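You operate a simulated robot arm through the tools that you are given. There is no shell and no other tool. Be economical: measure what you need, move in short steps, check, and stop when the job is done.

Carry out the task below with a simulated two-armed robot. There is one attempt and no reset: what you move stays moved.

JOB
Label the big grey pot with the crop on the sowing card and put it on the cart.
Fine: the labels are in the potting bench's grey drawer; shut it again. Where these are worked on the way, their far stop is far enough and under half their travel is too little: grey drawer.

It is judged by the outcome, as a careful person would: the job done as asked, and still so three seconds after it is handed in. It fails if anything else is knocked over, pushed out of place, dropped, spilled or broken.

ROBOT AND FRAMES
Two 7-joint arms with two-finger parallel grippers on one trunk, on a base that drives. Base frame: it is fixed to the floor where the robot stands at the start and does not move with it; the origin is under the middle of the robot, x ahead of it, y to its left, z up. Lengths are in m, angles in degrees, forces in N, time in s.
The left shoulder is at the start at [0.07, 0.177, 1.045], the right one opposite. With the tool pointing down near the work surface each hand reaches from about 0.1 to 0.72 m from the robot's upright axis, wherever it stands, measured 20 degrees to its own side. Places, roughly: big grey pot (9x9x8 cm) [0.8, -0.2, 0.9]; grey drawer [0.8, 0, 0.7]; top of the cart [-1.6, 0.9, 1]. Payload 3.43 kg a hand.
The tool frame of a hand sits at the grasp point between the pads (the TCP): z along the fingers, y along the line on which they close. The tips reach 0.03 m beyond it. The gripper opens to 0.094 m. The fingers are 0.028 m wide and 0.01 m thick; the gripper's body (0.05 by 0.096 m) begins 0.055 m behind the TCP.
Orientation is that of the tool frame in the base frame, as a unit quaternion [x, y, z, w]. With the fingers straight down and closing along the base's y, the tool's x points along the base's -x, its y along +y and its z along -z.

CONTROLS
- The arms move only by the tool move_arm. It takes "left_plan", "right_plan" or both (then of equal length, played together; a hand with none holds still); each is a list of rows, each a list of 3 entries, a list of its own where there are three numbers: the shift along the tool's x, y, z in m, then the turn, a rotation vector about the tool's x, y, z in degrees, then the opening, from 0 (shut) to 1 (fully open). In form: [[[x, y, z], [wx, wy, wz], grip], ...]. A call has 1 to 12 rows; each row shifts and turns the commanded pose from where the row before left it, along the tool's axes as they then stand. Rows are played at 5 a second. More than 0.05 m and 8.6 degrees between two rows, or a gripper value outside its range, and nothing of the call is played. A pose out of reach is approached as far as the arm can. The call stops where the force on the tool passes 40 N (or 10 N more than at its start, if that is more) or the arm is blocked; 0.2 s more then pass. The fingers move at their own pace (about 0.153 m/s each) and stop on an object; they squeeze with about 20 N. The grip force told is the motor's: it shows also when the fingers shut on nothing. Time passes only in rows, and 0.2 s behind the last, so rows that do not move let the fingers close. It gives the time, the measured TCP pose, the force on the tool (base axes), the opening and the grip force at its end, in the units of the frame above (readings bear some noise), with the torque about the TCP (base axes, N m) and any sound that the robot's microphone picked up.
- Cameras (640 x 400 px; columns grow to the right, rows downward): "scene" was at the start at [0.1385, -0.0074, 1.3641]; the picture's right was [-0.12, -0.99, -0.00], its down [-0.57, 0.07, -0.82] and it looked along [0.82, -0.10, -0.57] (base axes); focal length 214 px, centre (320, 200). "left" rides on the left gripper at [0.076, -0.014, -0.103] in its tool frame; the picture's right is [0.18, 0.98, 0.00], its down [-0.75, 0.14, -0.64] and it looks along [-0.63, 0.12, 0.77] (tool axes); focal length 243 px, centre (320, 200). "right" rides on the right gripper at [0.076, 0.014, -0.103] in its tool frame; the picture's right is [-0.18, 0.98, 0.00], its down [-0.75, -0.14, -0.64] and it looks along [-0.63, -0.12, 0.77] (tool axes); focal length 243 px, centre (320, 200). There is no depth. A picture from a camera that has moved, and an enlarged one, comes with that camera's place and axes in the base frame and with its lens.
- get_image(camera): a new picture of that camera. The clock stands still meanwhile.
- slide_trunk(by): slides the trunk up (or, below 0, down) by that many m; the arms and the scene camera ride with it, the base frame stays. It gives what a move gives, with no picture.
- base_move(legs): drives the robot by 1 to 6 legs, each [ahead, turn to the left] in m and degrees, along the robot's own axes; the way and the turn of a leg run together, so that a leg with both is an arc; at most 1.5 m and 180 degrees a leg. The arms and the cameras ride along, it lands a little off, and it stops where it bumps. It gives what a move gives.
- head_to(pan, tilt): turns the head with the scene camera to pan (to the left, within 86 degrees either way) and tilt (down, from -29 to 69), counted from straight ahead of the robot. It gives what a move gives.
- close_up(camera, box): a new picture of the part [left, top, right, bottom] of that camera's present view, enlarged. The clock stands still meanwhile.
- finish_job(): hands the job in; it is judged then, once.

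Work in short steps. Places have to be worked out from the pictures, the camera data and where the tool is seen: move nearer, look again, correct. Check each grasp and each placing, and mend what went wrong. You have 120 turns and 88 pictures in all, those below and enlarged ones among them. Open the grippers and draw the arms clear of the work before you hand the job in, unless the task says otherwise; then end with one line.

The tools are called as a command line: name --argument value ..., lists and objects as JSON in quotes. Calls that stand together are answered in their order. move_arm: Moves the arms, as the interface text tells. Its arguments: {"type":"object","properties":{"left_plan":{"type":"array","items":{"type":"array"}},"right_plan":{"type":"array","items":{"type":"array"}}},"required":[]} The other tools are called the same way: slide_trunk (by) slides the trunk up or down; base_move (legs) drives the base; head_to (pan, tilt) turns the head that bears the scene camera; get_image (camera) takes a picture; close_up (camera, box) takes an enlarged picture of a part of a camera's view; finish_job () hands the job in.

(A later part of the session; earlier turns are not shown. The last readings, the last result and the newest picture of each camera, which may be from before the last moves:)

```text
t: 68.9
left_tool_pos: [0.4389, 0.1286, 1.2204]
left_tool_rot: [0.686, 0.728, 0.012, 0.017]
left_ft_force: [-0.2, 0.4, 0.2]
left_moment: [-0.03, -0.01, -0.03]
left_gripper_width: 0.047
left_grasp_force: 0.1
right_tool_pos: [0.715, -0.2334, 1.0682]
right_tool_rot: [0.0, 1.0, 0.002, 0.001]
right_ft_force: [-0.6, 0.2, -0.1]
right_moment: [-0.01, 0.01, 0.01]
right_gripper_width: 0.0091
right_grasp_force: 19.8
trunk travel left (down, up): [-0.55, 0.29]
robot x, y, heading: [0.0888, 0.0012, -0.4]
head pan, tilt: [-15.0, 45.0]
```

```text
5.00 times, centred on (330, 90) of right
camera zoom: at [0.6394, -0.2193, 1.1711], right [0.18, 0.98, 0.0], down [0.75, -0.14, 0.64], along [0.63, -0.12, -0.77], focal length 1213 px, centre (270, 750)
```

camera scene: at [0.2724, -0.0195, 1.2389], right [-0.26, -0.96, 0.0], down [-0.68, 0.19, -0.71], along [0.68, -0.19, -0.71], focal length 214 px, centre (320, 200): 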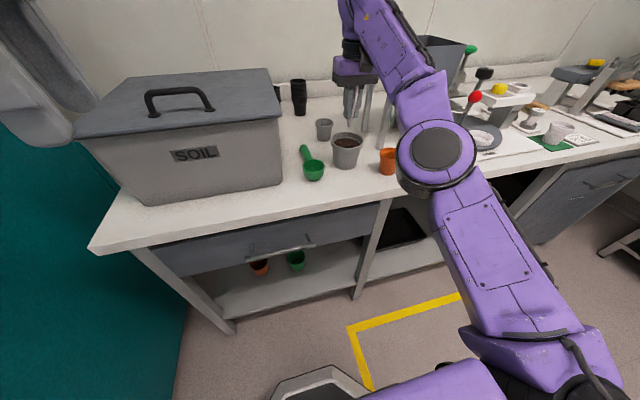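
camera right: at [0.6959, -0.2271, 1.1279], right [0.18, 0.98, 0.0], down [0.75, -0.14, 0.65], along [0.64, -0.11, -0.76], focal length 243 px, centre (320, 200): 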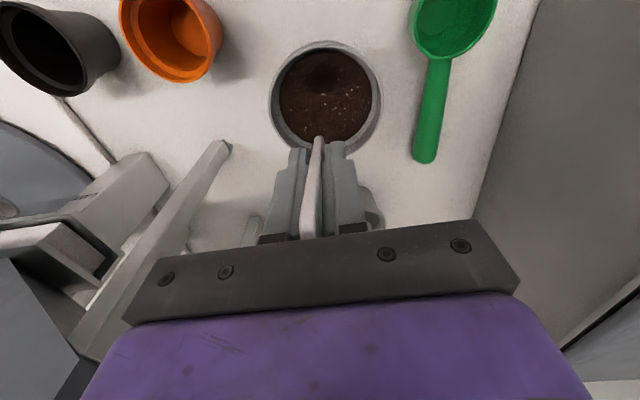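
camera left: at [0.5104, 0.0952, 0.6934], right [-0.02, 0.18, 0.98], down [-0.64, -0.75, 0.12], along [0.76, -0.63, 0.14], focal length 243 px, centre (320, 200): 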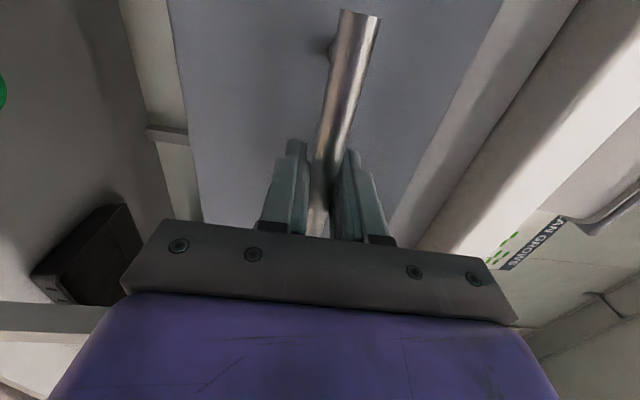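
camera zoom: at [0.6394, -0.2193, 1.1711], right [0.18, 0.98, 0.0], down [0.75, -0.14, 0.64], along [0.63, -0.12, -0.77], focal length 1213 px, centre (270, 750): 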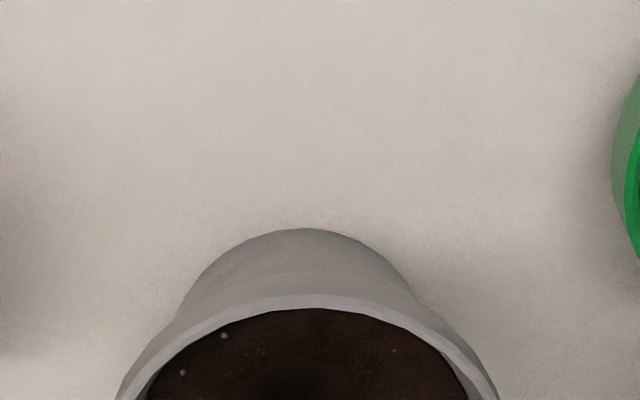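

close_up --camera "right" --box '[280, 105, 376, 165]'

```text
6.67 times, centred on (328, 135) of right
camera zoom: at [0.6394, -0.2193, 1.1711], right [0.18, 0.98, 0.0], down [0.75, -0.14, 0.64], along [0.63, -0.12, -0.77], focal length 1618 px, centre (267, 633)
```

zoom: 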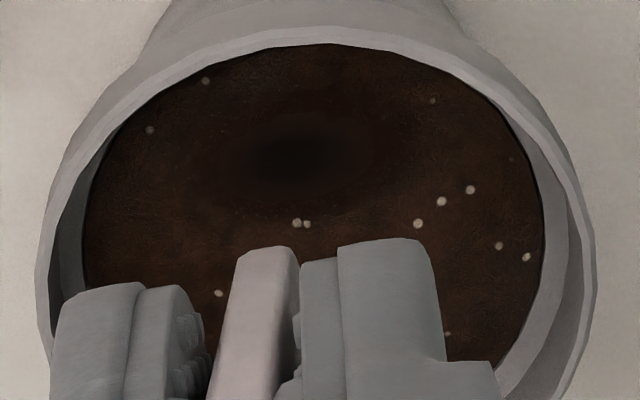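

The dimple centre is now better measured at (0.752, -0.234). I turn the hand by -90° so the label's width runs along y, as in the rack, then align.

move_arm --right_plan '[[[0, 0, 0], [0, 0, -8.18], 0], [[0, 0, 0], [0, 0, -8.18], 0], [[0, 0, 0], [0, 0, -8.18], 0], [[0, 0, 0], [0, 0, -8.18], 0], [[0, 0, 0], [0, 0, -8.18], 0], [[0, 0, 0], [0, 0, -8.18], 0], [[0, 0, 0], [0, 0, -8.18], 0], [[0, 0, 0], [0, 0, -8.18], 0], [[0, 0, 0], [0, 0, -8.18], 0], [[0, 0, 0], [0, 0, -8.18], 0], [[0, 0, 0], [0, 0, -8.18], 0], [[0, -0.03, 0], [0, 0, 0], 0]]'

get_image --camera "right"

```text
t: 71.5
left_tool_pos: [0.4368, 0.1297, 1.2218]
left_tool_rot: [0.686, 0.728, 0.013, 0.018]
left_ft_force: [0.3, 0.4, 0.1]
left_moment: [0.03, 0.0, -0.03]
left_gripper_width: 0.0471
left_grasp_force: 0.2
right_tool_pos: [0.715, -0.2332, 1.0675]
right_tool_rot: [0.707, -0.707, 0.0, -0.001]
right_ft_force: [-0.3, -0.1, -0.2]
right_moment: [0.02, 0.03, -0.04]
right_gripper_width: 0.0093
right_grasp_force: 20.0
right hand out of reach, approached as far as the arm can: row 12
trunk travel left (down, up): [-0.55, 0.29]
robot x, y, heading: [0.0941, -0.001, -0.4]
head pan, tilt: [-15.0, 45.0]
```

```text
26 pictures are left
camera right: at [0.7004, -0.3098, 1.1711], right [-0.98, 0.18, 0.0], down [0.14, 0.75, 0.64], along [0.12, 0.63, -0.77], focal length 243 px, centre (320, 200)
```

right: 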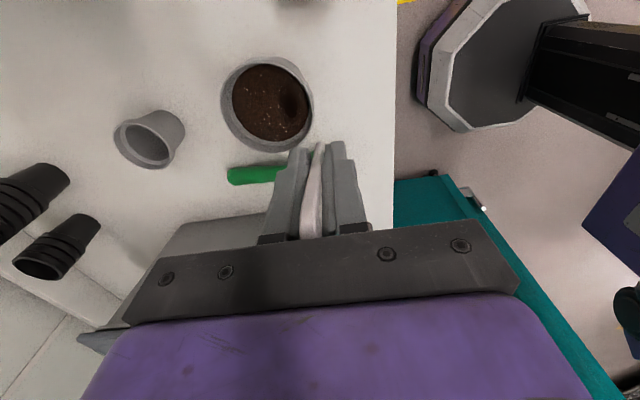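

In this view the dimple clearly is a slot elongated along y at x≈0.749. I drive 0.033 forward to align, then zoom to check.

base_move --legs '[[0.033, 0]]'

slide_trunk --by -0.065

close_up --camera "right" --box '[240, 60, 400, 160]'

```text
t: 72.3
left_tool_pos: [0.4684, 0.1298, 1.221]
left_tool_rot: [0.685, 0.728, 0.013, 0.018]
left_ft_force: [0.0, 0.7, 0.3]
left_moment: [-0.03, -0.06, -0.01]
left_gripper_width: 0.0467
left_grasp_force: 0.1
right_tool_pos: [0.7453, -0.2336, 1.07]
right_tool_rot: [0.707, -0.707, 0.001, -0.001]
right_ft_force: [-0.2, -0.2, -0.4]
right_moment: [-0.03, 0.02, -0.01]
right_gripper_width: 0.009
right_grasp_force: 19.7
trunk travel left (down, up): [-0.55, 0.29]
robot x, y, heading: [0.1244, -0.0008, -0.2]
head pan, tilt: [-15.0, 45.0]
```

```text
t: 73.4
left_tool_pos: [0.47, 0.1297, 1.1557]
left_tool_rot: [0.685, 0.728, 0.012, 0.017]
left_ft_force: [0.1, -0.7, -0.3]
left_moment: [0.01, 0.05, 0.01]
left_gripper_width: 0.0468
left_grasp_force: 0.1
right_tool_pos: [0.7485, -0.2348, 1.0043]
right_tool_rot: [-0.707, 0.707, 0.002, 0.001]
right_ft_force: [-1.0, -0.3, -0.4]
right_moment: [0.0, -0.01, -0.04]
right_gripper_width: 0.0091
right_grasp_force: 19.8
trunk travel left (down, up): [-0.485, 0.355]
robot x, y, heading: [0.1256, -0.0062, -0.2]
head pan, tilt: [-15.0, 45.0]
```

```text
4.00 times, centred on (320, 110) of right
camera zoom: at [0.733, -0.3098, 1.1064], right [-0.98, 0.18, 0.0], down [0.14, 0.75, 0.64], along [0.12, 0.63, -0.76], focal length 970 px, centre (320, 560)
```

zoom: 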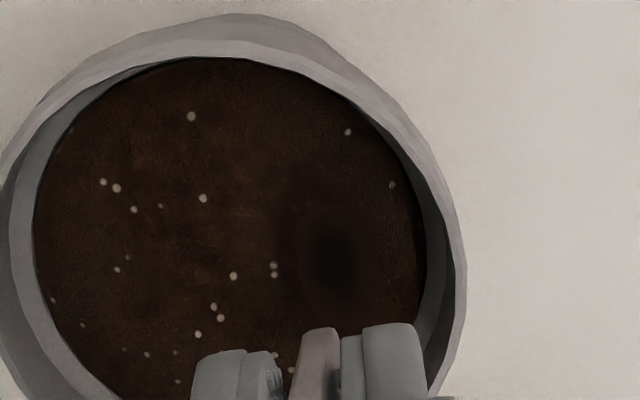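

The slot centre is (0.746, -0.231), label tip at (0.747, -0.235). I nudge 4 mm to +y and lower.

move_arm --right_plan '[[[-0.004, 0.001, 0], [0, 0, 0], 0], [[0, 0, 0], [0, 0, 0], 0]]'

slide_trunk --by -0.03

close_up --camera "right" --box '[240, 60, 400, 160]'

```text
t: 74.0
left_tool_pos: [0.4705, 0.1301, 1.1561]
left_tool_rot: [0.685, 0.728, 0.012, 0.017]
left_ft_force: [-0.2, 1.3, 0.2]
left_moment: [-0.01, 0.03, -0.01]
left_gripper_width: 0.0471
left_grasp_force: 0.1
right_tool_pos: [0.7468, -0.2301, 1.0047]
right_tool_rot: [0.707, -0.707, -0.001, -0.001]
right_ft_force: [0.1, 0.6, 0.2]
right_moment: [0.01, 0.03, -0.01]
right_gripper_width: 0.0094
right_grasp_force: 19.9
trunk travel left (down, up): [-0.485, 0.355]
robot x, y, heading: [0.1226, 0.0004, -0.5]
head pan, tilt: [-15.0, 45.0]
```

```text
t: 74.7
left_tool_pos: [0.4697, 0.1319, 1.1271]
left_tool_rot: [0.685, 0.728, 0.012, 0.018]
left_ft_force: [-1.2, 0.4, 0.0]
left_moment: [-0.06, 0.02, 0.02]
left_gripper_width: 0.047
left_grasp_force: 0.2
right_tool_pos: [0.7444, -0.2291, 0.9789]
right_tool_rot: [-0.707, 0.707, -0.002, 0.003]
right_ft_force: [5.2, -1.0, 26.6]
right_moment: [0.19, -0.34, -0.05]
right_gripper_width: 0.0093
right_grasp_force: 19.9
trunk travel left (down, up): [-0.455, 0.385]
robot x, y, heading: [0.1232, -0.0045, -0.5]
head pan, tilt: [-15.0, 45.0]
```

```text
4.00 times, centred on (320, 110) of right
camera zoom: at [0.7299, -0.305, 1.0803], right [-0.98, 0.18, -0.01], down [0.14, 0.75, 0.64], along [0.12, 0.63, -0.76], focal length 970 px, centre (320, 560)
```

zoom: 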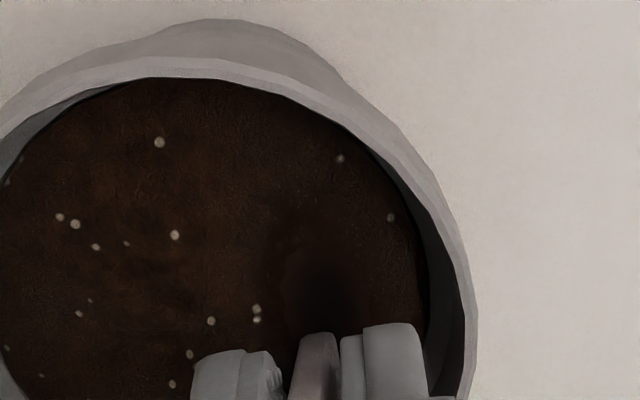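

Rechecking with all views together, soil is at z≈0.92 and the slot at (0.746, -0.2345), so my nudge was the wrong way. I raise, shift 5 mm back to -y, and lower again.

slide_trunk --by 0.02

move_arm --right_plan '[[[0.005, -0.001, 0], [0, 0, 0], 0], [[0, 0, 0], [0, 0, 0], 0]]'

slide_trunk --by -0.025

```text
t: 75.4
left_tool_pos: [0.4704, 0.1291, 1.1459]
left_tool_rot: [0.684, 0.729, 0.012, 0.017]
left_ft_force: [-0.1, -0.2, -0.4]
left_moment: [0.0, -0.03, -0.02]
left_gripper_width: 0.0471
left_grasp_force: 0.0
right_tool_pos: [0.7465, -0.23, 0.9939]
right_tool_rot: [-0.707, 0.707, 0.001, 0.0]
right_ft_force: [0.8, 1.2, -0.9]
right_moment: [0.03, 0.02, -0.01]
right_gripper_width: 0.0091
right_grasp_force: 20.2
trunk travel left (down, up): [-0.475, 0.365]
robot x, y, heading: [0.1243, 0.001, -0.3]
head pan, tilt: [-15.0, 45.0]
```

```text
t: 76.0
left_tool_pos: [0.47, 0.1307, 1.1454]
left_tool_rot: [0.685, 0.728, 0.012, 0.017]
left_ft_force: [-0.4, 0.3, -0.1]
left_moment: [0.01, -0.01, -0.01]
left_gripper_width: 0.047
left_grasp_force: 0.0
right_tool_pos: [0.7484, -0.2347, 0.9948]
right_tool_rot: [0.708, -0.707, 0.0, -0.001]
right_ft_force: [-0.4, 0.6, 0.4]
right_moment: [-0.02, 0.0, -0.01]
right_gripper_width: 0.0091
right_grasp_force: 20.1
trunk travel left (down, up): [-0.475, 0.365]
robot x, y, heading: [0.1234, 0.0009, -0.6]
head pan, tilt: [-15.0, 45.0]
```

```text
t: 76.7
left_tool_pos: [0.4668, 0.1301, 1.1228]
left_tool_rot: [0.685, 0.728, 0.013, 0.02]
left_ft_force: [0.1, -0.1, -0.6]
left_moment: [0.01, -0.01, 0.02]
left_gripper_width: 0.0469
left_grasp_force: 0.1
right_tool_pos: [0.7455, -0.235, 0.975]
right_tool_rot: [-0.707, 0.707, -0.002, 0.004]
right_ft_force: [2.8, -5.5, 38.6]
right_moment: [0.36, -0.07, -0.04]
right_gripper_width: 0.0094
right_grasp_force: 20.2
trunk travel left (down, up): [-0.45, 0.39]
robot x, y, heading: [0.125, -0.0045, -0.2]
head pan, tilt: [-15.0, 45.0]
```

The torque shows contact on the label's +y edge and a push to -y, so the slot is further to -y. I raise, shift 5 mm to -y, and retry.

slide_trunk --by 0.02

move_arm --right_plan '[[[0.005, 0.001, 0], [0, 0, 0], 0], [[0, 0, 0], [0, 0, 0], 0]]'

slide_trunk --by -0.022

```text
t: 77.4
left_tool_pos: [0.4697, 0.1305, 1.1396]
left_tool_rot: [0.685, 0.728, 0.012, 0.018]
left_ft_force: [-0.6, 0.4, -0.6]
left_moment: [0.0, -0.01, 0.02]
left_gripper_width: 0.0472
left_grasp_force: 0.3
right_tool_pos: [0.7485, -0.2332, 0.9894]
right_tool_rot: [0.707, -0.707, -0.002, 0.0]
right_ft_force: [0.7, -0.5, 0.1]
right_moment: [-0.03, -0.02, 0.0]
right_gripper_width: 0.0091
right_grasp_force: 19.6
trunk travel left (down, up): [-0.47, 0.37]
robot x, y, heading: [0.1256, 0.0017, -0.3]
head pan, tilt: [-15.0, 45.0]
```

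```text
t: 78.0
left_tool_pos: [0.4703, 0.1301, 1.1411]
left_tool_rot: [0.685, 0.728, 0.012, 0.017]
left_ft_force: [0.5, 0.6, -0.2]
left_moment: [0.0, 0.0, -0.02]
left_gripper_width: 0.0469
left_grasp_force: 0.0
right_tool_pos: [0.7474, -0.2394, 0.9893]
right_tool_rot: [0.707, -0.707, -0.002, 0.0]
right_ft_force: [0.7, -0.2, -0.6]
right_moment: [0.0, 0.01, 0.0]
right_gripper_width: 0.0092
right_grasp_force: 19.3
trunk travel left (down, up): [-0.47, 0.37]
robot x, y, heading: [0.1251, 0.0002, -0.4]
head pan, tilt: [-15.0, 45.0]
```

```text
t: 78.7
left_tool_pos: [0.4696, 0.1297, 1.1183]
left_tool_rot: [0.685, 0.728, 0.012, 0.017]
left_ft_force: [0.6, -0.2, -0.1]
left_moment: [0.03, 0.01, -0.01]
left_gripper_width: 0.0471
left_grasp_force: 0.0
right_tool_pos: [0.7457, -0.2405, 0.9686]
right_tool_rot: [0.707, -0.707, -0.001, 0.0]
right_ft_force: [0.7, -1.7, 2.7]
right_moment: [-0.1, 0.04, 0.04]
right_gripper_width: 0.0089
right_grasp_force: 19.8
trunk travel left (down, up): [-0.448, 0.392]
robot x, y, heading: [0.1267, -0.0054, -0.3]
head pan, tilt: [-15.0, 45.0]
```

It dropped into the slot (only 2.7 N). I push it further, to just above the soil with the fingertips.

slide_trunk --by -0.012

close_up --camera "scene" --box '[316, 90, 396, 180]'

```text
t: 79.3
left_tool_pos: [0.4669, 0.1302, 1.1075]
left_tool_rot: [0.685, 0.728, 0.013, 0.019]
left_ft_force: [0.0, 0.3, -0.6]
left_moment: [0.05, 0.0, -0.01]
left_gripper_width: 0.047
left_grasp_force: 0.0
right_tool_pos: [0.7435, -0.2392, 0.9611]
right_tool_rot: [-0.707, 0.707, -0.002, 0.004]
right_ft_force: [0.4, -5.0, 30.4]
right_moment: [-0.49, 0.34, 0.01]
right_gripper_width: 0.0091
right_grasp_force: 20.4
trunk travel left (down, up): [-0.436, 0.404]
robot x, y, heading: [0.1268, -0.0012, -0.1]
head pan, tilt: [-15.0, 45.0]
```

```text
4.44 times, centred on (356, 135) of scene
camera zoom: at [0.2501, -0.0186, 1.1607], right [-0.26, -0.96, 0.0], down [-0.68, 0.19, -0.71], along [0.68, -0.19, -0.7], focal length 953 px, centre (160, 489)
```

zoom: 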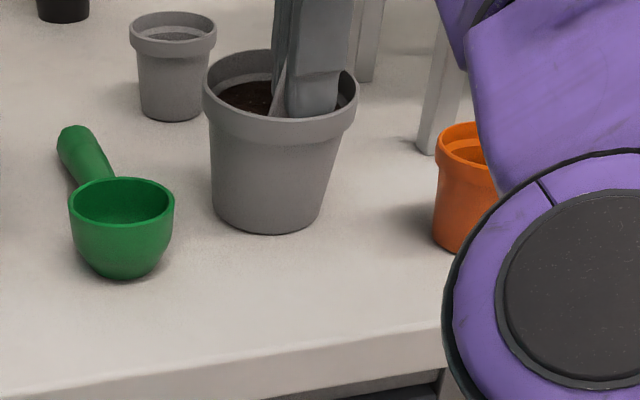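

The slot bottom is reached (depth ≈1.8 cm). I open the fingers slightly and rise.

move_arm --right_plan '[[[0, 0, -0.002], [0, 0, 0], 0.12], [[0, 0, -0.001], [0, 0, 0], 0.18], [[0, 0, 0], [0, 0, 0], 0.22], [[0, 0, 0], [0, 0, 0], 0.22]]'

slide_trunk --by 0.04

get_image --camera "right"

```text
t: 80.3
left_tool_pos: [0.4699, 0.1292, 1.1066]
left_tool_rot: [0.685, 0.728, 0.012, 0.018]
left_ft_force: [-0.4, 0.3, 0.4]
left_moment: [0.01, 0.0, 0.02]
left_gripper_width: 0.0473
left_grasp_force: 0.0
right_tool_pos: [0.7486, -0.2396, 0.9576]
right_tool_rot: [-0.707, 0.707, 0.001, 0.001]
right_ft_force: [0.0, 0.3, 0.0]
right_moment: [-0.01, -0.01, 0.01]
right_gripper_width: 0.0204
right_grasp_force: 0.0
trunk travel left (down, up): [-0.436, 0.404]
robot x, y, heading: [0.1264, -0.0021, -0.4]
head pan, tilt: [-15.0, 45.0]
```

```text
t: 81.1
left_tool_pos: [0.4699, 0.1293, 1.1462]
left_tool_rot: [0.685, 0.728, 0.012, 0.018]
left_ft_force: [1.1, -0.3, 0.1]
left_moment: [-0.01, -0.01, 0.01]
left_gripper_width: 0.047
left_grasp_force: 0.0
right_tool_pos: [0.7483, -0.2397, 0.9992]
right_tool_rot: [-0.707, 0.707, 0.001, 0.002]
right_ft_force: [-0.9, -0.4, -0.5]
right_moment: [-0.01, 0.03, -0.01]
right_gripper_width: 0.0208
right_grasp_force: 0.1
trunk travel left (down, up): [-0.476, 0.364]
robot x, y, heading: [0.1233, -0.0006, -0.3]
head pan, tilt: [-15.0, 45.0]
```

```text
22 pictures are left
camera right: at [0.7334, -0.3153, 1.1007], right [-0.98, 0.18, 0.0], down [0.14, 0.75, 0.64], along [0.12, 0.63, -0.77], focal length 243 px, centre (320, 200)
```

right: 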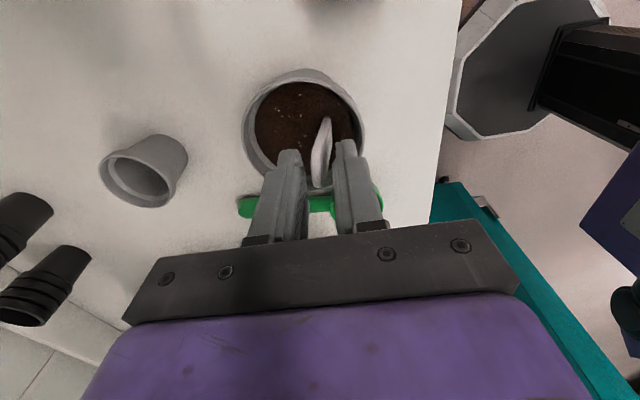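

Released and standing. I rise further to see it properly.

slide_trunk --by 0.1

close_up --camera "right" --box '[240, 60, 400, 160]'

close_up --camera "scene" --box '[310, 90, 410, 180]'

```text
t: 82.4
left_tool_pos: [0.4697, 0.13, 1.247]
left_tool_rot: [0.685, 0.728, 0.012, 0.018]
left_ft_force: [-0.1, 0.5, 0.5]
left_moment: [0.03, 0.0, 0.0]
left_gripper_width: 0.047
left_grasp_force: 0.1
right_tool_pos: [0.748, -0.2392, 1.0988]
right_tool_rot: [-0.707, 0.707, 0.001, 0.001]
right_ft_force: [0.1, 0.2, 0.0]
right_moment: [-0.02, -0.02, 0.0]
right_gripper_width: 0.021
right_grasp_force: 0.0
trunk travel left (down, up): [-0.576, 0.264]
robot x, y, heading: [0.1254, -0.0002, -0.4]
head pan, tilt: [-15.0, 45.0]
```

```text
4.00 times, centred on (320, 110) of right
camera zoom: at [0.7333, -0.3153, 1.2007], right [-0.98, 0.18, 0.0], down [0.14, 0.75, 0.64], along [0.12, 0.63, -0.77], focal length 970 px, centre (320, 560)
```

zoom: 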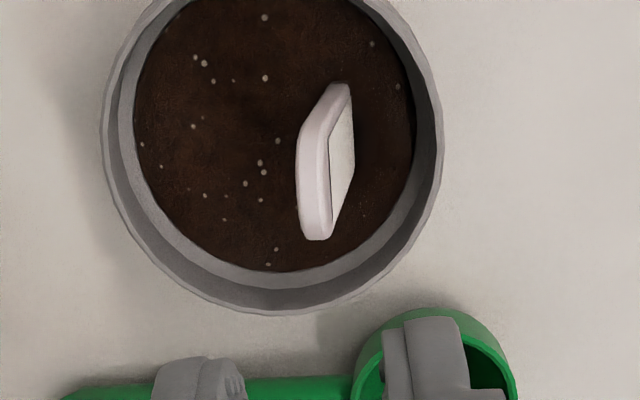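

```text
4.44 times, centred on (360, 135) of scene
camera zoom: at [0.2542, -0.0193, 1.2998], right [-0.26, -0.96, 0.0], down [-0.68, 0.19, -0.71], along [0.68, -0.19, -0.71], focal length 953 px, centre (142, 489)
```

zoom: 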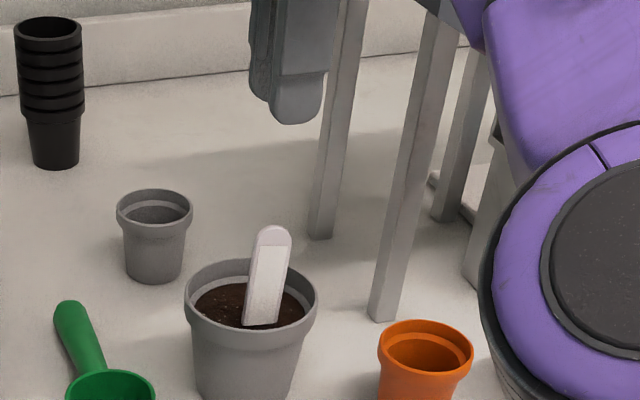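

The label stands in the soil slot. Next I take the pot from the side: back away, un-yaw the right hand, then pitch it 45° forward.

base_move --legs '[[-0.2, 0]]'

move_arm --right_plan '[[[0, 0, 0], [0, 0, 8.18], 0.3], [[0, 0, 0], [0, 0, 8.18], 0.5], [[0, 0, 0], [0, 0, 8.18], 1], [[0, 0, 0], [0, 0, 8.18], 1], [[0, 0, 0], [0, 0, 8.18], 1], [[0, 0, 0], [0, 0, 8.18], 1], [[0, 0, 0], [0, 0, 8.18], 1], [[0, 0, 0], [0, 0, 8.18], 1], [[0, 0, 0], [0, 0, 8.18], 1], [[0, 0, 0], [0, 0, 8.18], 1], [[0, 0, 0], [0, 0, 8.18], 1]]'

move_arm --right_plan '[[[0, 0, 0], [0, -7.5, 0], 1], [[0, 0, 0], [0, -7.5, 0], 1], [[0, 0, 0], [0, -7.5, 0], 1], [[0, 0, 0], [0, -7.5, 0], 1], [[0, 0, 0], [0, -7.5, 0], 1], [[0, 0, 0], [0, -7.5, 0], 1], [[0, 0, 0], [0, 0, 0], 1]]'

get_image --camera "scene"

```text
t: 84.0
left_tool_pos: [0.2715, 0.129, 1.2459]
left_tool_rot: [0.685, 0.728, 0.012, 0.018]
left_ft_force: [-0.3, 0.3, 1.1]
left_moment: [-0.01, -0.02, 0.03]
left_gripper_width: 0.0473
left_grasp_force: 0.1
right_tool_pos: [0.5491, -0.2392, 1.0992]
right_tool_rot: [0.708, -0.706, -0.002, -0.001]
right_ft_force: [0.1, -0.3, -0.6]
right_moment: [0.01, 0.01, -0.05]
right_gripper_width: 0.0209
right_grasp_force: 0.1
trunk travel left (down, up): [-0.576, 0.264]
robot x, y, heading: [-0.0735, -0.0004, -0.3]
head pan, tilt: [-15.0, 45.0]
```

```text
t: 86.4
left_tool_pos: [0.2705, 0.13, 1.2454]
left_tool_rot: [0.685, 0.728, 0.012, 0.018]
left_ft_force: [-1.1, -0.3, -0.2]
left_moment: [0.01, -0.01, -0.02]
left_gripper_width: 0.047
left_grasp_force: 0.1
right_tool_pos: [0.5492, -0.2383, 1.0992]
right_tool_rot: [0.0, 1.0, 0.002, 0.0]
right_ft_force: [0.3, 0.1, 0.8]
right_moment: [0.04, -0.02, 0.04]
right_gripper_width: 0.094
right_grasp_force: 0.1
trunk travel left (down, up): [-0.576, 0.264]
robot x, y, heading: [-0.0724, -0.0031, -0.5]
head pan, tilt: [-15.0, 45.0]
```

```text
t: 88.0
left_tool_pos: [0.2704, 0.1312, 1.2449]
left_tool_rot: [0.684, 0.729, 0.012, 0.016]
left_ft_force: [-0.2, -0.4, 0.0]
left_moment: [0.01, -0.01, -0.04]
left_gripper_width: 0.0471
left_grasp_force: 0.1
right_tool_pos: [0.6627, -0.2375, 1.1636]
right_tool_rot: [0.0, 0.936, 0.002, 0.351]
right_ft_force: [0.9, 0.4, 0.7]
right_moment: [0.0, 0.02, 0.0]
right_gripper_width: 0.0941
right_grasp_force: 0.1
right hand out of reach, approached as far as the arm can: row 1, 2, 3, 4, 5, 6
trunk travel left (down, up): [-0.576, 0.264]
robot x, y, heading: [-0.075, -0.0015, -0.1]
head pan, tilt: [-15.0, 45.0]
```

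```text
19 pictures are left
camera scene: at [0.0547, -0.0183, 1.2999], right [-0.26, -0.96, 0.0], down [-0.68, 0.19, -0.71], along [0.68, -0.19, -0.71], focal length 214 px, centre (320, 200)
```

scene: 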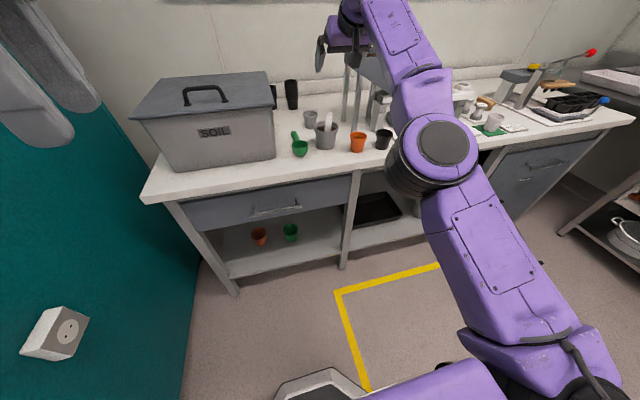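

The wrist was near a limit but reached 41° pitch. I lower the hand in front of the bench to give the arm a better shape.

move_arm --right_plan '[[[0.035, 0, 0.0224], [0, 0, 0], 1], [[0.035, 0, 0.0224], [0, 0, 0], 1], [[0.035, 0, 0.0224], [0, 0, 0], 1], [[0.035, 0, 0.0224], [0, 0, 0], 1], [[0.035, 0, 0.0224], [0, -4, 0], 1], [[0, 0, 0], [0, 0, 0], 1]]'

get_image --camera "right"

```text
t: 89.4
left_tool_pos: [0.27, 0.1313, 1.2479]
left_tool_rot: [0.684, 0.729, 0.013, 0.017]
left_ft_force: [-1.3, 1.3, 0.5]
left_moment: [-0.02, -0.05, -0.03]
left_gripper_width: 0.047
left_grasp_force: 0.1
right_tool_pos: [0.7344, -0.2318, 1.0161]
right_tool_rot: [-0.001, 0.923, 0.002, 0.384]
right_ft_force: [-0.5, 0.1, 0.4]
right_moment: [-0.02, -0.02, 0.0]
right_gripper_width: 0.0944
right_grasp_force: 0.0
right hand out of reach, approached as far as the arm can: row 1, 2, 3, 4, 5
trunk travel left (down, up): [-0.576, 0.264]
robot x, y, heading: [-0.0754, -0.0002, -0.1]
head pan, tilt: [-15.0, 45.0]
```

```text
18 pictures are left
camera right: at [0.6075, -0.2172, 1.0343], right [0.13, 0.98, 0.13], down [0.08, -0.14, 0.99], along [0.99, -0.12, -0.09], focal length 243 px, centre (320, 200)
```

right: 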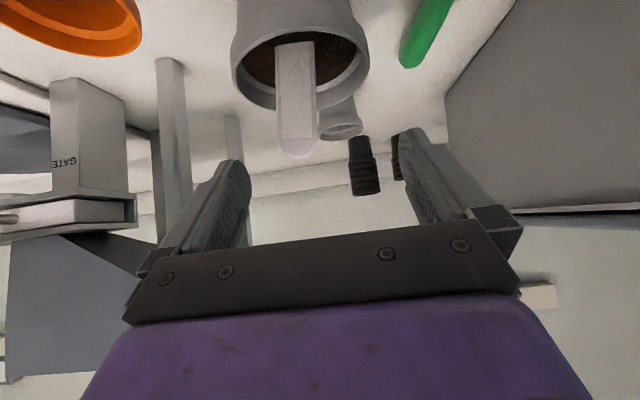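

The hand slid forward along its reach limit, hovering above the pot. I back the base 0.14 m, then lower the hand to grasp height.

base_move --legs '[[-0.14, 0]]'

move_arm --right_plan '[[[0.028, 0, 0.028], [0, 0, 0], 1], [[0.028, 0, 0.028], [0, 0, 0], 1], [[0.02, 0, 0.02], [0, 0, 0], 1], [[0, 0, 0], [0, 0, 0], 1]]'

get_image --camera "right"

```text
t: 90.7
left_tool_pos: [0.1303, 0.131, 1.2468]
left_tool_rot: [0.684, 0.729, 0.012, 0.018]
left_ft_force: [-0.7, 0.7, 0.4]
left_moment: [-0.02, -0.04, 0.01]
left_gripper_width: 0.0472
left_grasp_force: 0.1
right_tool_pos: [0.5958, -0.2303, 1.0157]
right_tool_rot: [0.0, 0.924, 0.001, 0.382]
right_ft_force: [0.8, 0.4, 0.4]
right_moment: [0.03, -0.03, -0.01]
right_gripper_width: 0.0939
right_grasp_force: 0.0
trunk travel left (down, up): [-0.576, 0.264]
robot x, y, heading: [-0.2145, 0.003, -0.1]
head pan, tilt: [-15.0, 45.0]
```

```text
t: 91.7
left_tool_pos: [0.131, 0.1306, 1.2469]
left_tool_rot: [0.684, 0.729, 0.013, 0.017]
left_ft_force: [1.1, 0.2, -1.0]
left_moment: [-0.02, -0.02, 0.02]
left_gripper_width: 0.0471
left_grasp_force: 0.0
right_tool_pos: [0.6126, -0.2321, 0.9104]
right_tool_rot: [-0.001, 0.924, 0.001, 0.383]
right_ft_force: [-0.3, 0.5, -0.5]
right_moment: [-0.01, 0.05, -0.01]
right_gripper_width: 0.0942
right_grasp_force: 0.0
right hand out of reach, approached as far as the arm can: row 1, 2, 3
trunk travel left (down, up): [-0.576, 0.264]
robot x, y, heading: [-0.2171, -0.0034, -0.0]
head pan, tilt: [-15.0, 45.0]
```

```text
17 pictures are left
camera right: at [0.4856, -0.217, 0.9281], right [0.13, 0.98, 0.13], down [0.08, -0.14, 0.99], along [0.99, -0.11, -0.1], focal length 243 px, centre (320, 200)
```

right: 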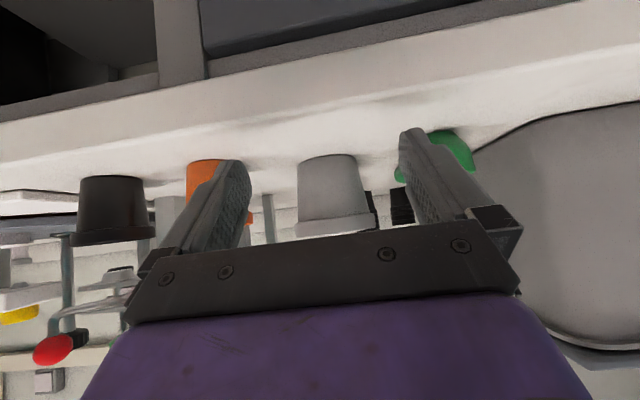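

Aligned with the pot in y, clear of orange pot and scoop. I drive forward 0.13 m so the fingers straddle the pot.

base_move --legs '[[0.13, 0]]'

get_image --camera "right"

close_up --camera "scene" --box '[260, 60, 440, 180]'

```text
t: 93.0
left_tool_pos: [0.2631, 0.1311, 1.2456]
left_tool_rot: [0.683, 0.73, 0.012, 0.017]
left_ft_force: [0.0, -0.3, 0.0]
left_moment: [0.01, 0.01, -0.02]
left_gripper_width: 0.0472
left_grasp_force: 0.2
right_tool_pos: [0.7459, -0.2317, 0.9099]
right_tool_rot: [-0.003, 0.924, 0.003, 0.383]
right_ft_force: [-0.3, 0.6, 0.0]
right_moment: [0.0, 0.02, 0.0]
right_gripper_width: 0.094
right_grasp_force: 0.1
trunk travel left (down, up): [-0.576, 0.264]
robot x, y, heading: [-0.0839, 0.0009, -0.0]
head pan, tilt: [-15.0, 45.0]
```

```text
16 pictures are left
camera right: at [0.618, -0.2159, 0.9285], right [0.13, 0.98, 0.13], down [0.08, -0.14, 0.99], along [0.99, -0.11, -0.1], focal length 243 px, centre (320, 200)
```

right: 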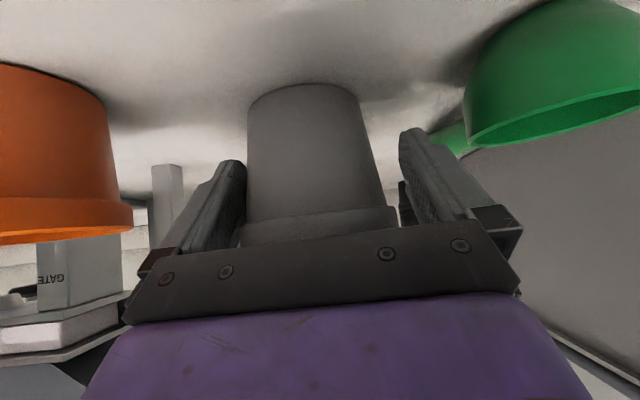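

```text
3.33 times, centred on (350, 120) of scene
camera zoom: at [0.0468, -0.0174, 1.2999], right [-0.26, -0.97, 0.0], down [-0.68, 0.18, -0.71], along [0.68, -0.18, -0.71], focal length 715 px, centre (220, 467)
```

zoom: 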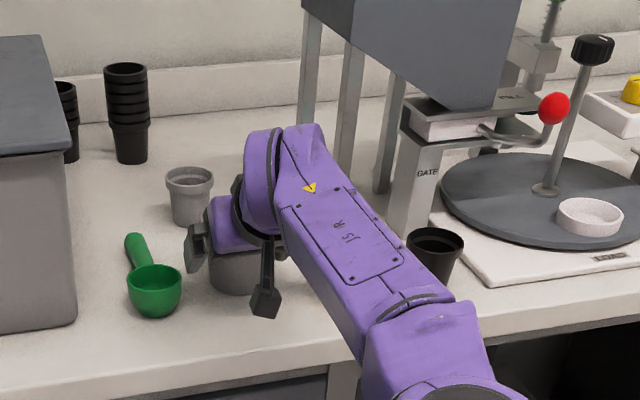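

The pot is between the fingers. I close gently.

move_arm --right_plan '[[[0, -0.004, 0], [0, 0, 0], 1], [[0, 0, 0], [0, 0, 0], 0.8], [[0, 0, 0], [0, 0, 0], 0.6], [[0, 0, 0], [0, 0, 0], 0.3], [[0, 0, 0], [0, 0, 0], 0.3]]'

slide_trunk --by 0.03

get_image --camera "right"

```text
t: 94.2
left_tool_pos: [0.2623, 0.1322, 1.246]
left_tool_rot: [0.682, 0.731, 0.012, 0.017]
left_ft_force: [-0.4, 1.0, -0.5]
left_moment: [-0.01, 0.0, 0.0]
left_gripper_width: 0.0469
left_grasp_force: 0.0
right_tool_pos: [0.7446, -0.2347, 0.9096]
right_tool_rot: [-0.002, 0.924, 0.003, 0.383]
right_ft_force: [0.2, -0.3, 0.2]
right_moment: [0.07, -0.05, -0.05]
right_gripper_width: 0.0811
right_grasp_force: 19.7
trunk travel left (down, up): [-0.576, 0.264]
robot x, y, heading: [-0.0834, -0.0004, -0.0]
head pan, tilt: [-15.0, 45.0]
```

```text
t: 95.0
left_tool_pos: [0.2644, 0.1322, 1.2763]
left_tool_rot: [0.684, 0.73, 0.012, 0.017]
left_ft_force: [-0.4, -1.0, -0.3]
left_moment: [-0.01, 0.01, 0.0]
left_gripper_width: 0.0469
left_grasp_force: 0.1
right_tool_pos: [0.746, -0.2343, 0.9381]
right_tool_rot: [-0.001, 0.925, 0.001, 0.381]
right_ft_force: [-0.3, -0.1, -1.7]
right_moment: [0.0, 0.07, 0.01]
right_gripper_width: 0.0813
right_grasp_force: 20.2
trunk travel left (down, up): [-0.606, 0.234]
robot x, y, heading: [-0.0857, 0.0011, 0.2]
head pan, tilt: [-15.0, 45.0]
```

```text
14 pictures are left
camera right: at [0.619, -0.22, 0.9576], right [0.13, 0.98, 0.13], down [0.08, -0.14, 0.99], along [0.99, -0.11, -0.1], focal length 243 px, centre (320, 200)
```

right: 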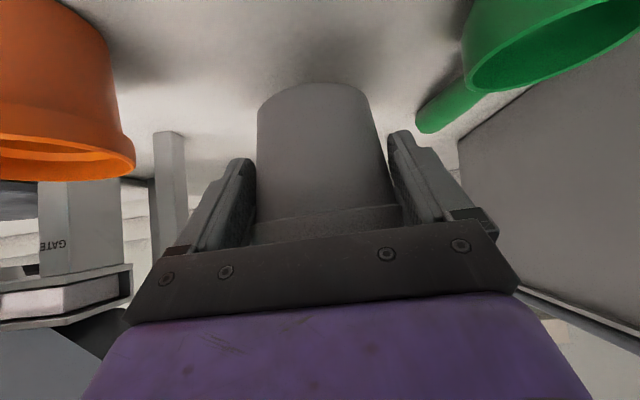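

Lifted cleanly, the pot is light. I raise it above cart height and back off.

slide_trunk --by 0.19

base_move --legs '[[-0.35, 0]]'

head_to --pan -20 --tilt 35

get_image --camera "scene"

```text
t: 97.1
left_tool_pos: [0.2643, 0.1323, 1.4665]
left_tool_rot: [0.683, 0.73, 0.012, 0.018]
left_ft_force: [0.1, -0.3, -0.5]
left_moment: [-0.01, -0.01, 0.0]
left_gripper_width: 0.0471
left_grasp_force: 0.1
right_tool_pos: [0.7459, -0.2349, 1.1293]
right_tool_rot: [-0.001, 0.924, 0.002, 0.382]
right_ft_force: [0.7, 0.2, -2.4]
right_moment: [0.01, 0.05, 0.04]
right_gripper_width: 0.0812
right_grasp_force: 20.1
trunk travel left (down, up): [-0.796, 0.044]
robot x, y, heading: [-0.0803, -0.0039, -0.4]
head pan, tilt: [-15.0, 45.0]
```

```text
t: 99.3
left_tool_pos: [-0.0772, 0.1323, 1.4659]
left_tool_rot: [0.683, 0.73, 0.012, 0.017]
left_ft_force: [0.0, -0.1, -0.9]
left_moment: [-0.02, 0.03, -0.03]
left_gripper_width: 0.047
left_grasp_force: 0.0
right_tool_pos: [0.4057, -0.2357, 1.1285]
right_tool_rot: [-0.001, 0.925, 0.002, 0.38]
right_ft_force: [-0.7, -0.6, -2.3]
right_moment: [0.0, 0.08, -0.02]
right_gripper_width: 0.0812
right_grasp_force: 20.2
trunk travel left (down, up): [-0.796, 0.044]
robot x, y, heading: [-0.4271, 0.0027, -0.0]
head pan, tilt: [-15.0, 45.0]
```

```text
t: 100.0
left_tool_pos: [-0.079, 0.1326, 1.466]
left_tool_rot: [0.683, 0.73, 0.012, 0.018]
left_ft_force: [-0.3, 0.2, -0.5]
left_moment: [0.0, -0.02, 0.01]
left_gripper_width: 0.0473
left_grasp_force: 0.0
right_tool_pos: [0.4031, -0.2349, 1.1298]
right_tool_rot: [-0.002, 0.924, 0.002, 0.382]
right_ft_force: [0.6, 0.9, -1.5]
right_moment: [-0.01, 0.03, 0.01]
right_gripper_width: 0.081
right_grasp_force: 19.7
trunk travel left (down, up): [-0.796, 0.044]
robot x, y, heading: [-0.4231, -0.0, -0.1]
head pan, tilt: [-20.0, 35.0]
```

```text
13 pictures are left
camera scene: at [-0.291, -0.0269, 1.5346], right [-0.34, -0.94, 0.0], down [-0.54, 0.2, -0.82], along [0.77, -0.28, -0.57], focal length 214 px, centre (320, 200)
```

scene: 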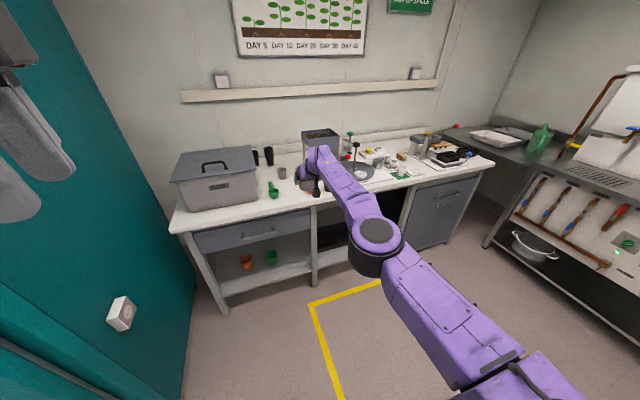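

Bench is intact. Before turning with the arm stretched out I look left and then right for free room and the cart.

head_to --pan 86 --tilt 25

get_image --camera "scene"

head_to --pan -86 --tilt 25

get_image --camera "scene"

```text
t: 101.8
left_tool_pos: [-0.0786, 0.1318, 1.4647]
left_tool_rot: [0.683, 0.73, 0.012, 0.017]
left_ft_force: [0.0, 0.2, 0.6]
left_moment: [0.02, 0.03, -0.01]
left_gripper_width: 0.047
left_grasp_force: 0.0
right_tool_pos: [0.4032, -0.2344, 1.129]
right_tool_rot: [-0.001, 0.924, 0.002, 0.382]
right_ft_force: [-0.3, -0.4, -3.0]
right_moment: [0.0, 0.03, 0.03]
right_gripper_width: 0.0809
right_grasp_force: 19.9
trunk travel left (down, up): [-0.796, 0.044]
robot x, y, heading: [-0.4265, -0.001, 0.0]
head pan, tilt: [85.9, 25.0]
```

```text
12 pictures are left
camera scene: at [-0.3665, 0.0952, 1.5504], right [1.0, -0.07, 0.0], down [-0.03, -0.42, -0.91], along [0.06, 0.9, -0.42], focal length 214 px, centre (320, 200)
```

scene: 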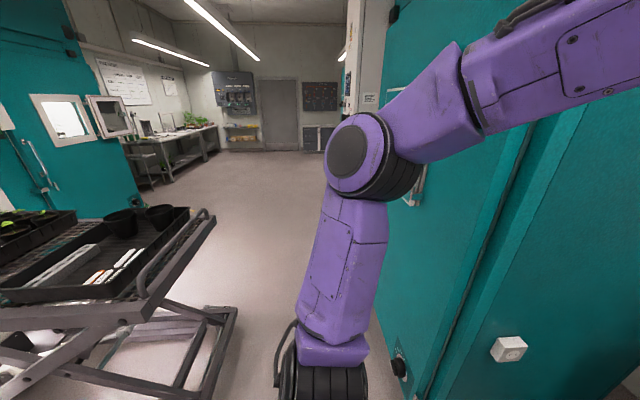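

```text
t: 104.4
left_tool_pos: [-0.0797, 0.1322, 1.4666]
left_tool_rot: [0.683, 0.73, 0.011, 0.016]
left_ft_force: [-0.1, 0.7, 0.0]
left_moment: [0.0, -0.03, -0.04]
left_gripper_width: 0.0471
left_grasp_force: 0.0
right_tool_pos: [0.4038, -0.2337, 1.1306]
right_tool_rot: [-0.002, 0.924, 0.002, 0.382]
right_ft_force: [0.2, -0.6, -2.4]
right_moment: [0.03, 0.03, 0.0]
right_gripper_width: 0.0811
right_grasp_force: 20.1
trunk travel left (down, up): [-0.796, 0.044]
robot x, y, heading: [-0.4262, 0.0046, 0.2]
head pan, tilt: [-85.9, 25.0]
```

```text
11 pictures are left
camera scene: at [-0.3665, -0.0886, 1.5504], right [-1.0, -0.07, 0.0], down [-0.03, 0.42, -0.91], along [0.06, -0.9, -0.42], focal length 214 px, centre (320, 200)
```

scene: 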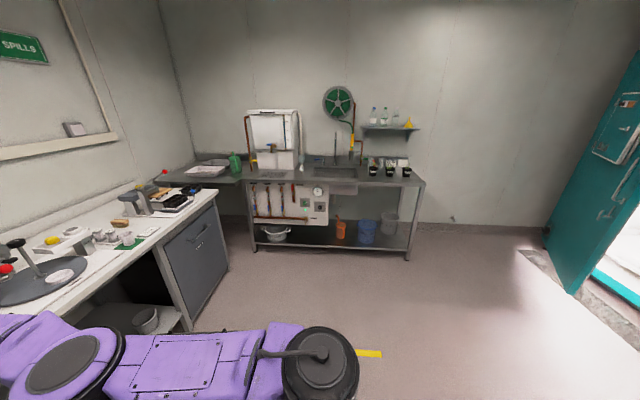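

The cart is left-behind (near side y≈0.58, x from -0.9 back). I back off, turn 45° left clear of the teal wall, back out diagonally, then face it.

base_move --legs '[[-0.37, 0], [0, 45], [-0.7, 0], [0, 45]]'

head_to --pan 10 --tilt 35

get_image --camera "scene"

```text
t: 114.3
left_tool_pos: [-1.4213, -0.1379, 1.4666]
left_tool_rot: [-0.025, 0.999, 0.02, 0.004]
left_ft_force: [0.1, -0.4, 0.4]
left_moment: [-0.02, 0.0, 0.0]
left_gripper_width: 0.047
left_grasp_force: 0.1
right_tool_pos: [-1.0473, 0.3389, 1.13]
right_tool_rot: [-0.649, 0.658, 0.27, 0.271]
right_ft_force: [-0.1, 0.1, -2.5]
right_moment: [-0.07, -0.02, 0.01]
right_gripper_width: 0.0803
right_grasp_force: 20.0
trunk travel left (down, up): [-0.796, 0.044]
robot x, y, heading: [-1.3025, -0.4846, 88.9]
head pan, tilt: [-85.9, 25.0]
```

```text
t: 116.0
left_tool_pos: [-1.4227, -0.1372, 1.4655]
left_tool_rot: [-0.024, 0.999, 0.02, 0.004]
left_ft_force: [0.4, -0.1, 0.7]
left_moment: [-0.03, -0.02, 0.02]
left_gripper_width: 0.0471
left_grasp_force: 0.0
right_tool_pos: [-1.0475, 0.3388, 1.1285]
right_tool_rot: [-0.648, 0.659, 0.269, 0.271]
right_ft_force: [0.0, 0.4, -2.7]
right_moment: [-0.03, 0.01, 0.01]
right_gripper_width: 0.0804
right_grasp_force: 20.1
trunk travel left (down, up): [-0.796, 0.044]
robot x, y, heading: [-1.2967, -0.4844, 89.0]
head pan, tilt: [10.0, 35.0]
```

```text
10 pictures are left
camera scene: at [-1.3086, -0.3438, 1.5346], right [0.99, 0.16, 0.0], down [0.09, -0.57, -0.82], along [-0.13, 0.81, -0.57], focal length 214 px, centre (320, 200)
```

scene: 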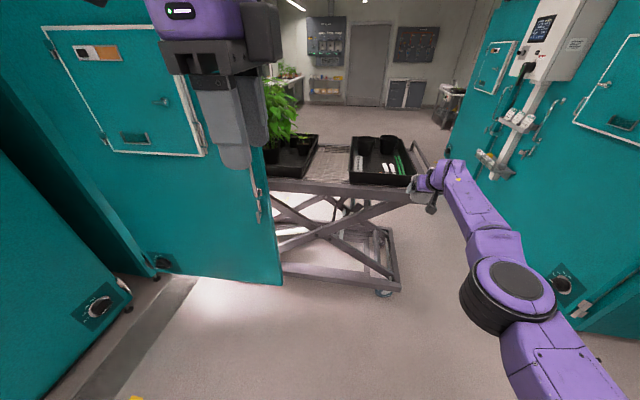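

The cart top has a free mesh strip between two black trays, centre about (-1.43, 0.7). I turn 19° left so a straight drive leads the pot there, and look closely.

slide_trunk --by 0.04

base_move --legs '[[0, 19.1]]'

head_to --pan -10 --tilt 35

close_up --camera "scene" --box '[240, 110, 460, 250]'

```text
t: 116.9
left_tool_pos: [-1.4229, -0.1369, 1.5055]
left_tool_rot: [-0.024, 0.999, 0.02, 0.005]
left_ft_force: [-0.6, 0.0, -0.3]
left_moment: [-0.03, 0.0, -0.02]
left_gripper_width: 0.0468
left_grasp_force: 0.0
right_tool_pos: [-1.0481, 0.3389, 1.1697]
right_tool_rot: [-0.649, 0.658, 0.27, 0.271]
right_ft_force: [0.2, -0.1, -3.1]
right_moment: [-0.05, 0.0, 0.02]
right_gripper_width: 0.0801
right_grasp_force: 19.4
trunk travel left (down, up): [-0.836, 0.004]
robot x, y, heading: [-1.2957, -0.489, 88.9]
head pan, tilt: [10.0, 35.0]
```

```text
t: 118.3
left_tool_pos: [-1.5294, -0.1977, 1.5057]
left_tool_rot: [-0.192, 0.981, 0.02, -0.001]
left_ft_force: [0.8, -0.3, 0.1]
left_moment: [0.0, 0.03, -0.05]
left_gripper_width: 0.047
left_grasp_force: 0.1
right_tool_pos: [-1.3345, 0.3752, 1.1694]
right_tool_rot: [0.751, -0.539, -0.311, -0.221]
right_ft_force: [0.5, 0.8, -3.5]
right_moment: [-0.06, -0.02, 0.0]
right_gripper_width: 0.0803
right_grasp_force: 20.1
trunk travel left (down, up): [-0.836, 0.004]
robot x, y, heading: [-1.2944, -0.4889, 108.4]
head pan, tilt: [10.0, 35.0]
```

```text
t: 119.2
left_tool_pos: [-1.5318, -0.1995, 1.5067]
left_tool_rot: [-0.192, 0.981, 0.021, 0.0]
left_ft_force: [-0.8, 0.3, -1.0]
left_moment: [-0.04, 0.0, -0.04]
left_gripper_width: 0.0468
left_grasp_force: 0.1
right_tool_pos: [-1.3354, 0.3754, 1.1692]
right_tool_rot: [0.751, -0.539, -0.311, -0.222]
right_ft_force: [0.0, 0.3, -2.6]
right_moment: [-0.01, -0.02, 0.03]
right_gripper_width: 0.0801
right_grasp_force: 19.6
trunk travel left (down, up): [-0.836, 0.004]
robot x, y, heading: [-1.2972, -0.4854, 108.2]
head pan, tilt: [-10.0, 35.0]
```

```text
2.86 times, centred on (350, 180) of scene
camera zoom: at [-1.3256, -0.3466, 1.5746], right [0.99, 0.15, 0.0], down [0.09, -0.57, -0.82], along [-0.12, 0.81, -0.57], focal length 613 px, centre (234, 257)
```

zoom: 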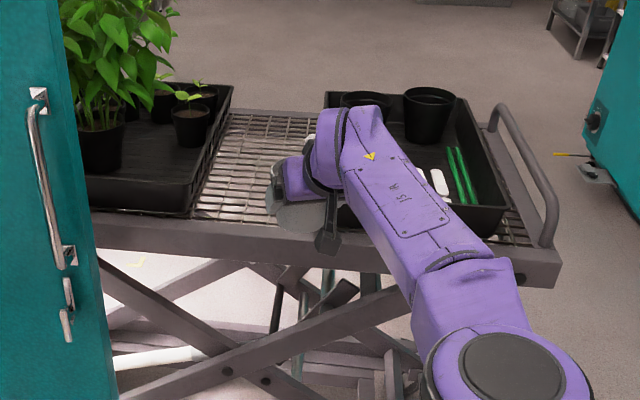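

The strip is clear. I drive 0.33 m so the pot comes over it at about (-1.43, 0.70).

base_move --legs '[[0.33, 0]]'

get_image --camera "right"

close_up --camera "scene" --box '[220, 90, 440, 230]'

```text
t: 121.3
left_tool_pos: [-1.63, 0.1067, 1.5068]
left_tool_rot: [-0.19, 0.982, 0.023, 0.0]
left_ft_force: [-0.4, -0.8, 0.4]
left_moment: [0.01, 0.01, 0.03]
left_gripper_width: 0.0472
left_grasp_force: 0.1
right_tool_pos: [-1.431, 0.681, 1.1706]
right_tool_rot: [0.748, -0.541, -0.312, -0.224]
right_ft_force: [0.9, -0.6, -2.3]
right_moment: [-0.04, -0.03, -0.01]
right_gripper_width: 0.0799
right_grasp_force: 19.6
trunk travel left (down, up): [-0.836, 0.004]
robot x, y, heading: [-1.3985, -0.1778, 108.1]
head pan, tilt: [-10.0, 35.0]
```

```text
8 pictures are left
camera right: at [-1.406, 0.5573, 1.1894], right [-0.97, -0.19, 0.13], down [0.11, 0.12, 0.99], along [-0.2, 0.98, -0.1], focal length 243 px, centre (320, 200)
```

right: 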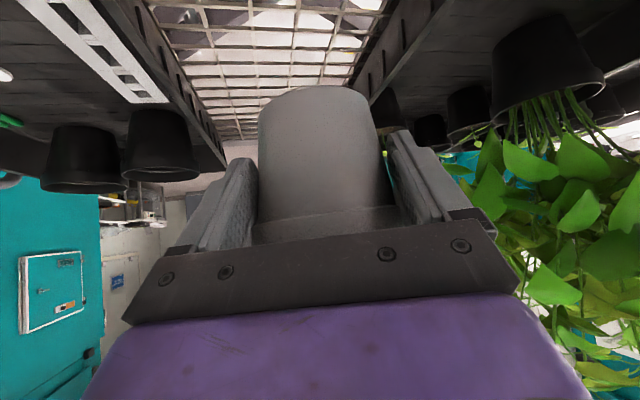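

```text
2.86 times, centred on (330, 160) of scene
camera zoom: at [-1.425, -0.041, 1.5749], right [0.99, 0.14, 0.0], down [0.08, -0.57, -0.82], along [-0.12, 0.81, -0.57], focal length 613 px, centre (291, 314)
```

zoom: 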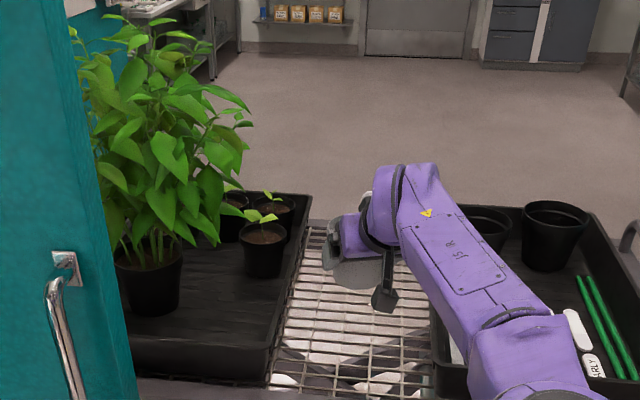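

The pot is over the mid strip. I lower by trunk, watching the force.

slide_trunk --by -0.08

slide_trunk --by -0.03

get_image --camera "right"

```text
t: 122.5
left_tool_pos: [-1.6323, 0.1098, 1.4262]
left_tool_rot: [-0.191, 0.981, 0.021, 0.0]
left_ft_force: [0.0, -0.4, 0.0]
left_moment: [0.01, -0.01, 0.02]
left_gripper_width: 0.0472
left_grasp_force: 0.1
right_tool_pos: [-1.4334, 0.681, 1.0902]
right_tool_rot: [0.749, -0.542, -0.311, -0.223]
right_ft_force: [-0.2, -0.3, -2.6]
right_moment: [-0.06, -0.03, -0.02]
right_gripper_width: 0.0804
right_grasp_force: 20.3
trunk travel left (down, up): [-0.756, 0.084]
robot x, y, heading: [-1.4003, -0.1729, 108.1]
head pan, tilt: [-10.0, 35.0]
```

```text
t: 123.2
left_tool_pos: [-1.6305, 0.1097, 1.3961]
left_tool_rot: [-0.19, 0.982, 0.022, 0.0]
left_ft_force: [1.4, 0.8, 0.5]
left_moment: [-0.04, 0.06, 0.0]
left_gripper_width: 0.0471
left_grasp_force: 0.1
right_tool_pos: [-1.4329, 0.6829, 1.0592]
right_tool_rot: [0.749, -0.542, -0.31, -0.223]
right_ft_force: [-0.1, -0.2, -3.1]
right_moment: [-0.06, -0.05, 0.0]
right_gripper_width: 0.0802
right_grasp_force: 19.5
trunk travel left (down, up): [-0.726, 0.114]
robot x, y, heading: [-1.4001, -0.1742, 108.4]
head pan, tilt: [-10.0, 35.0]
```

```text
6 pictures are left
camera right: at [-1.4065, 0.5589, 1.0781], right [-0.97, -0.19, 0.13], down [0.11, 0.12, 0.99], along [-0.2, 0.97, -0.1], focal length 243 px, centre (320, 200)
```

right: 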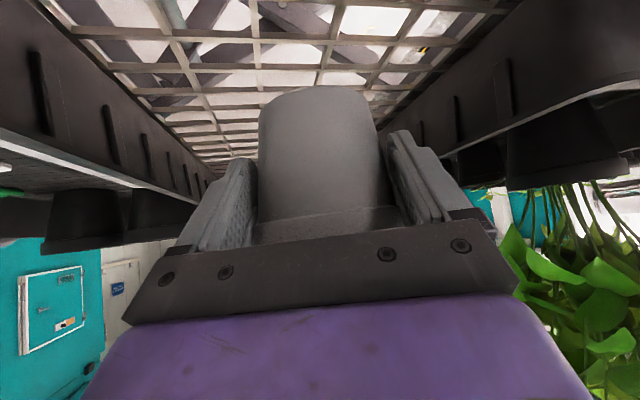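

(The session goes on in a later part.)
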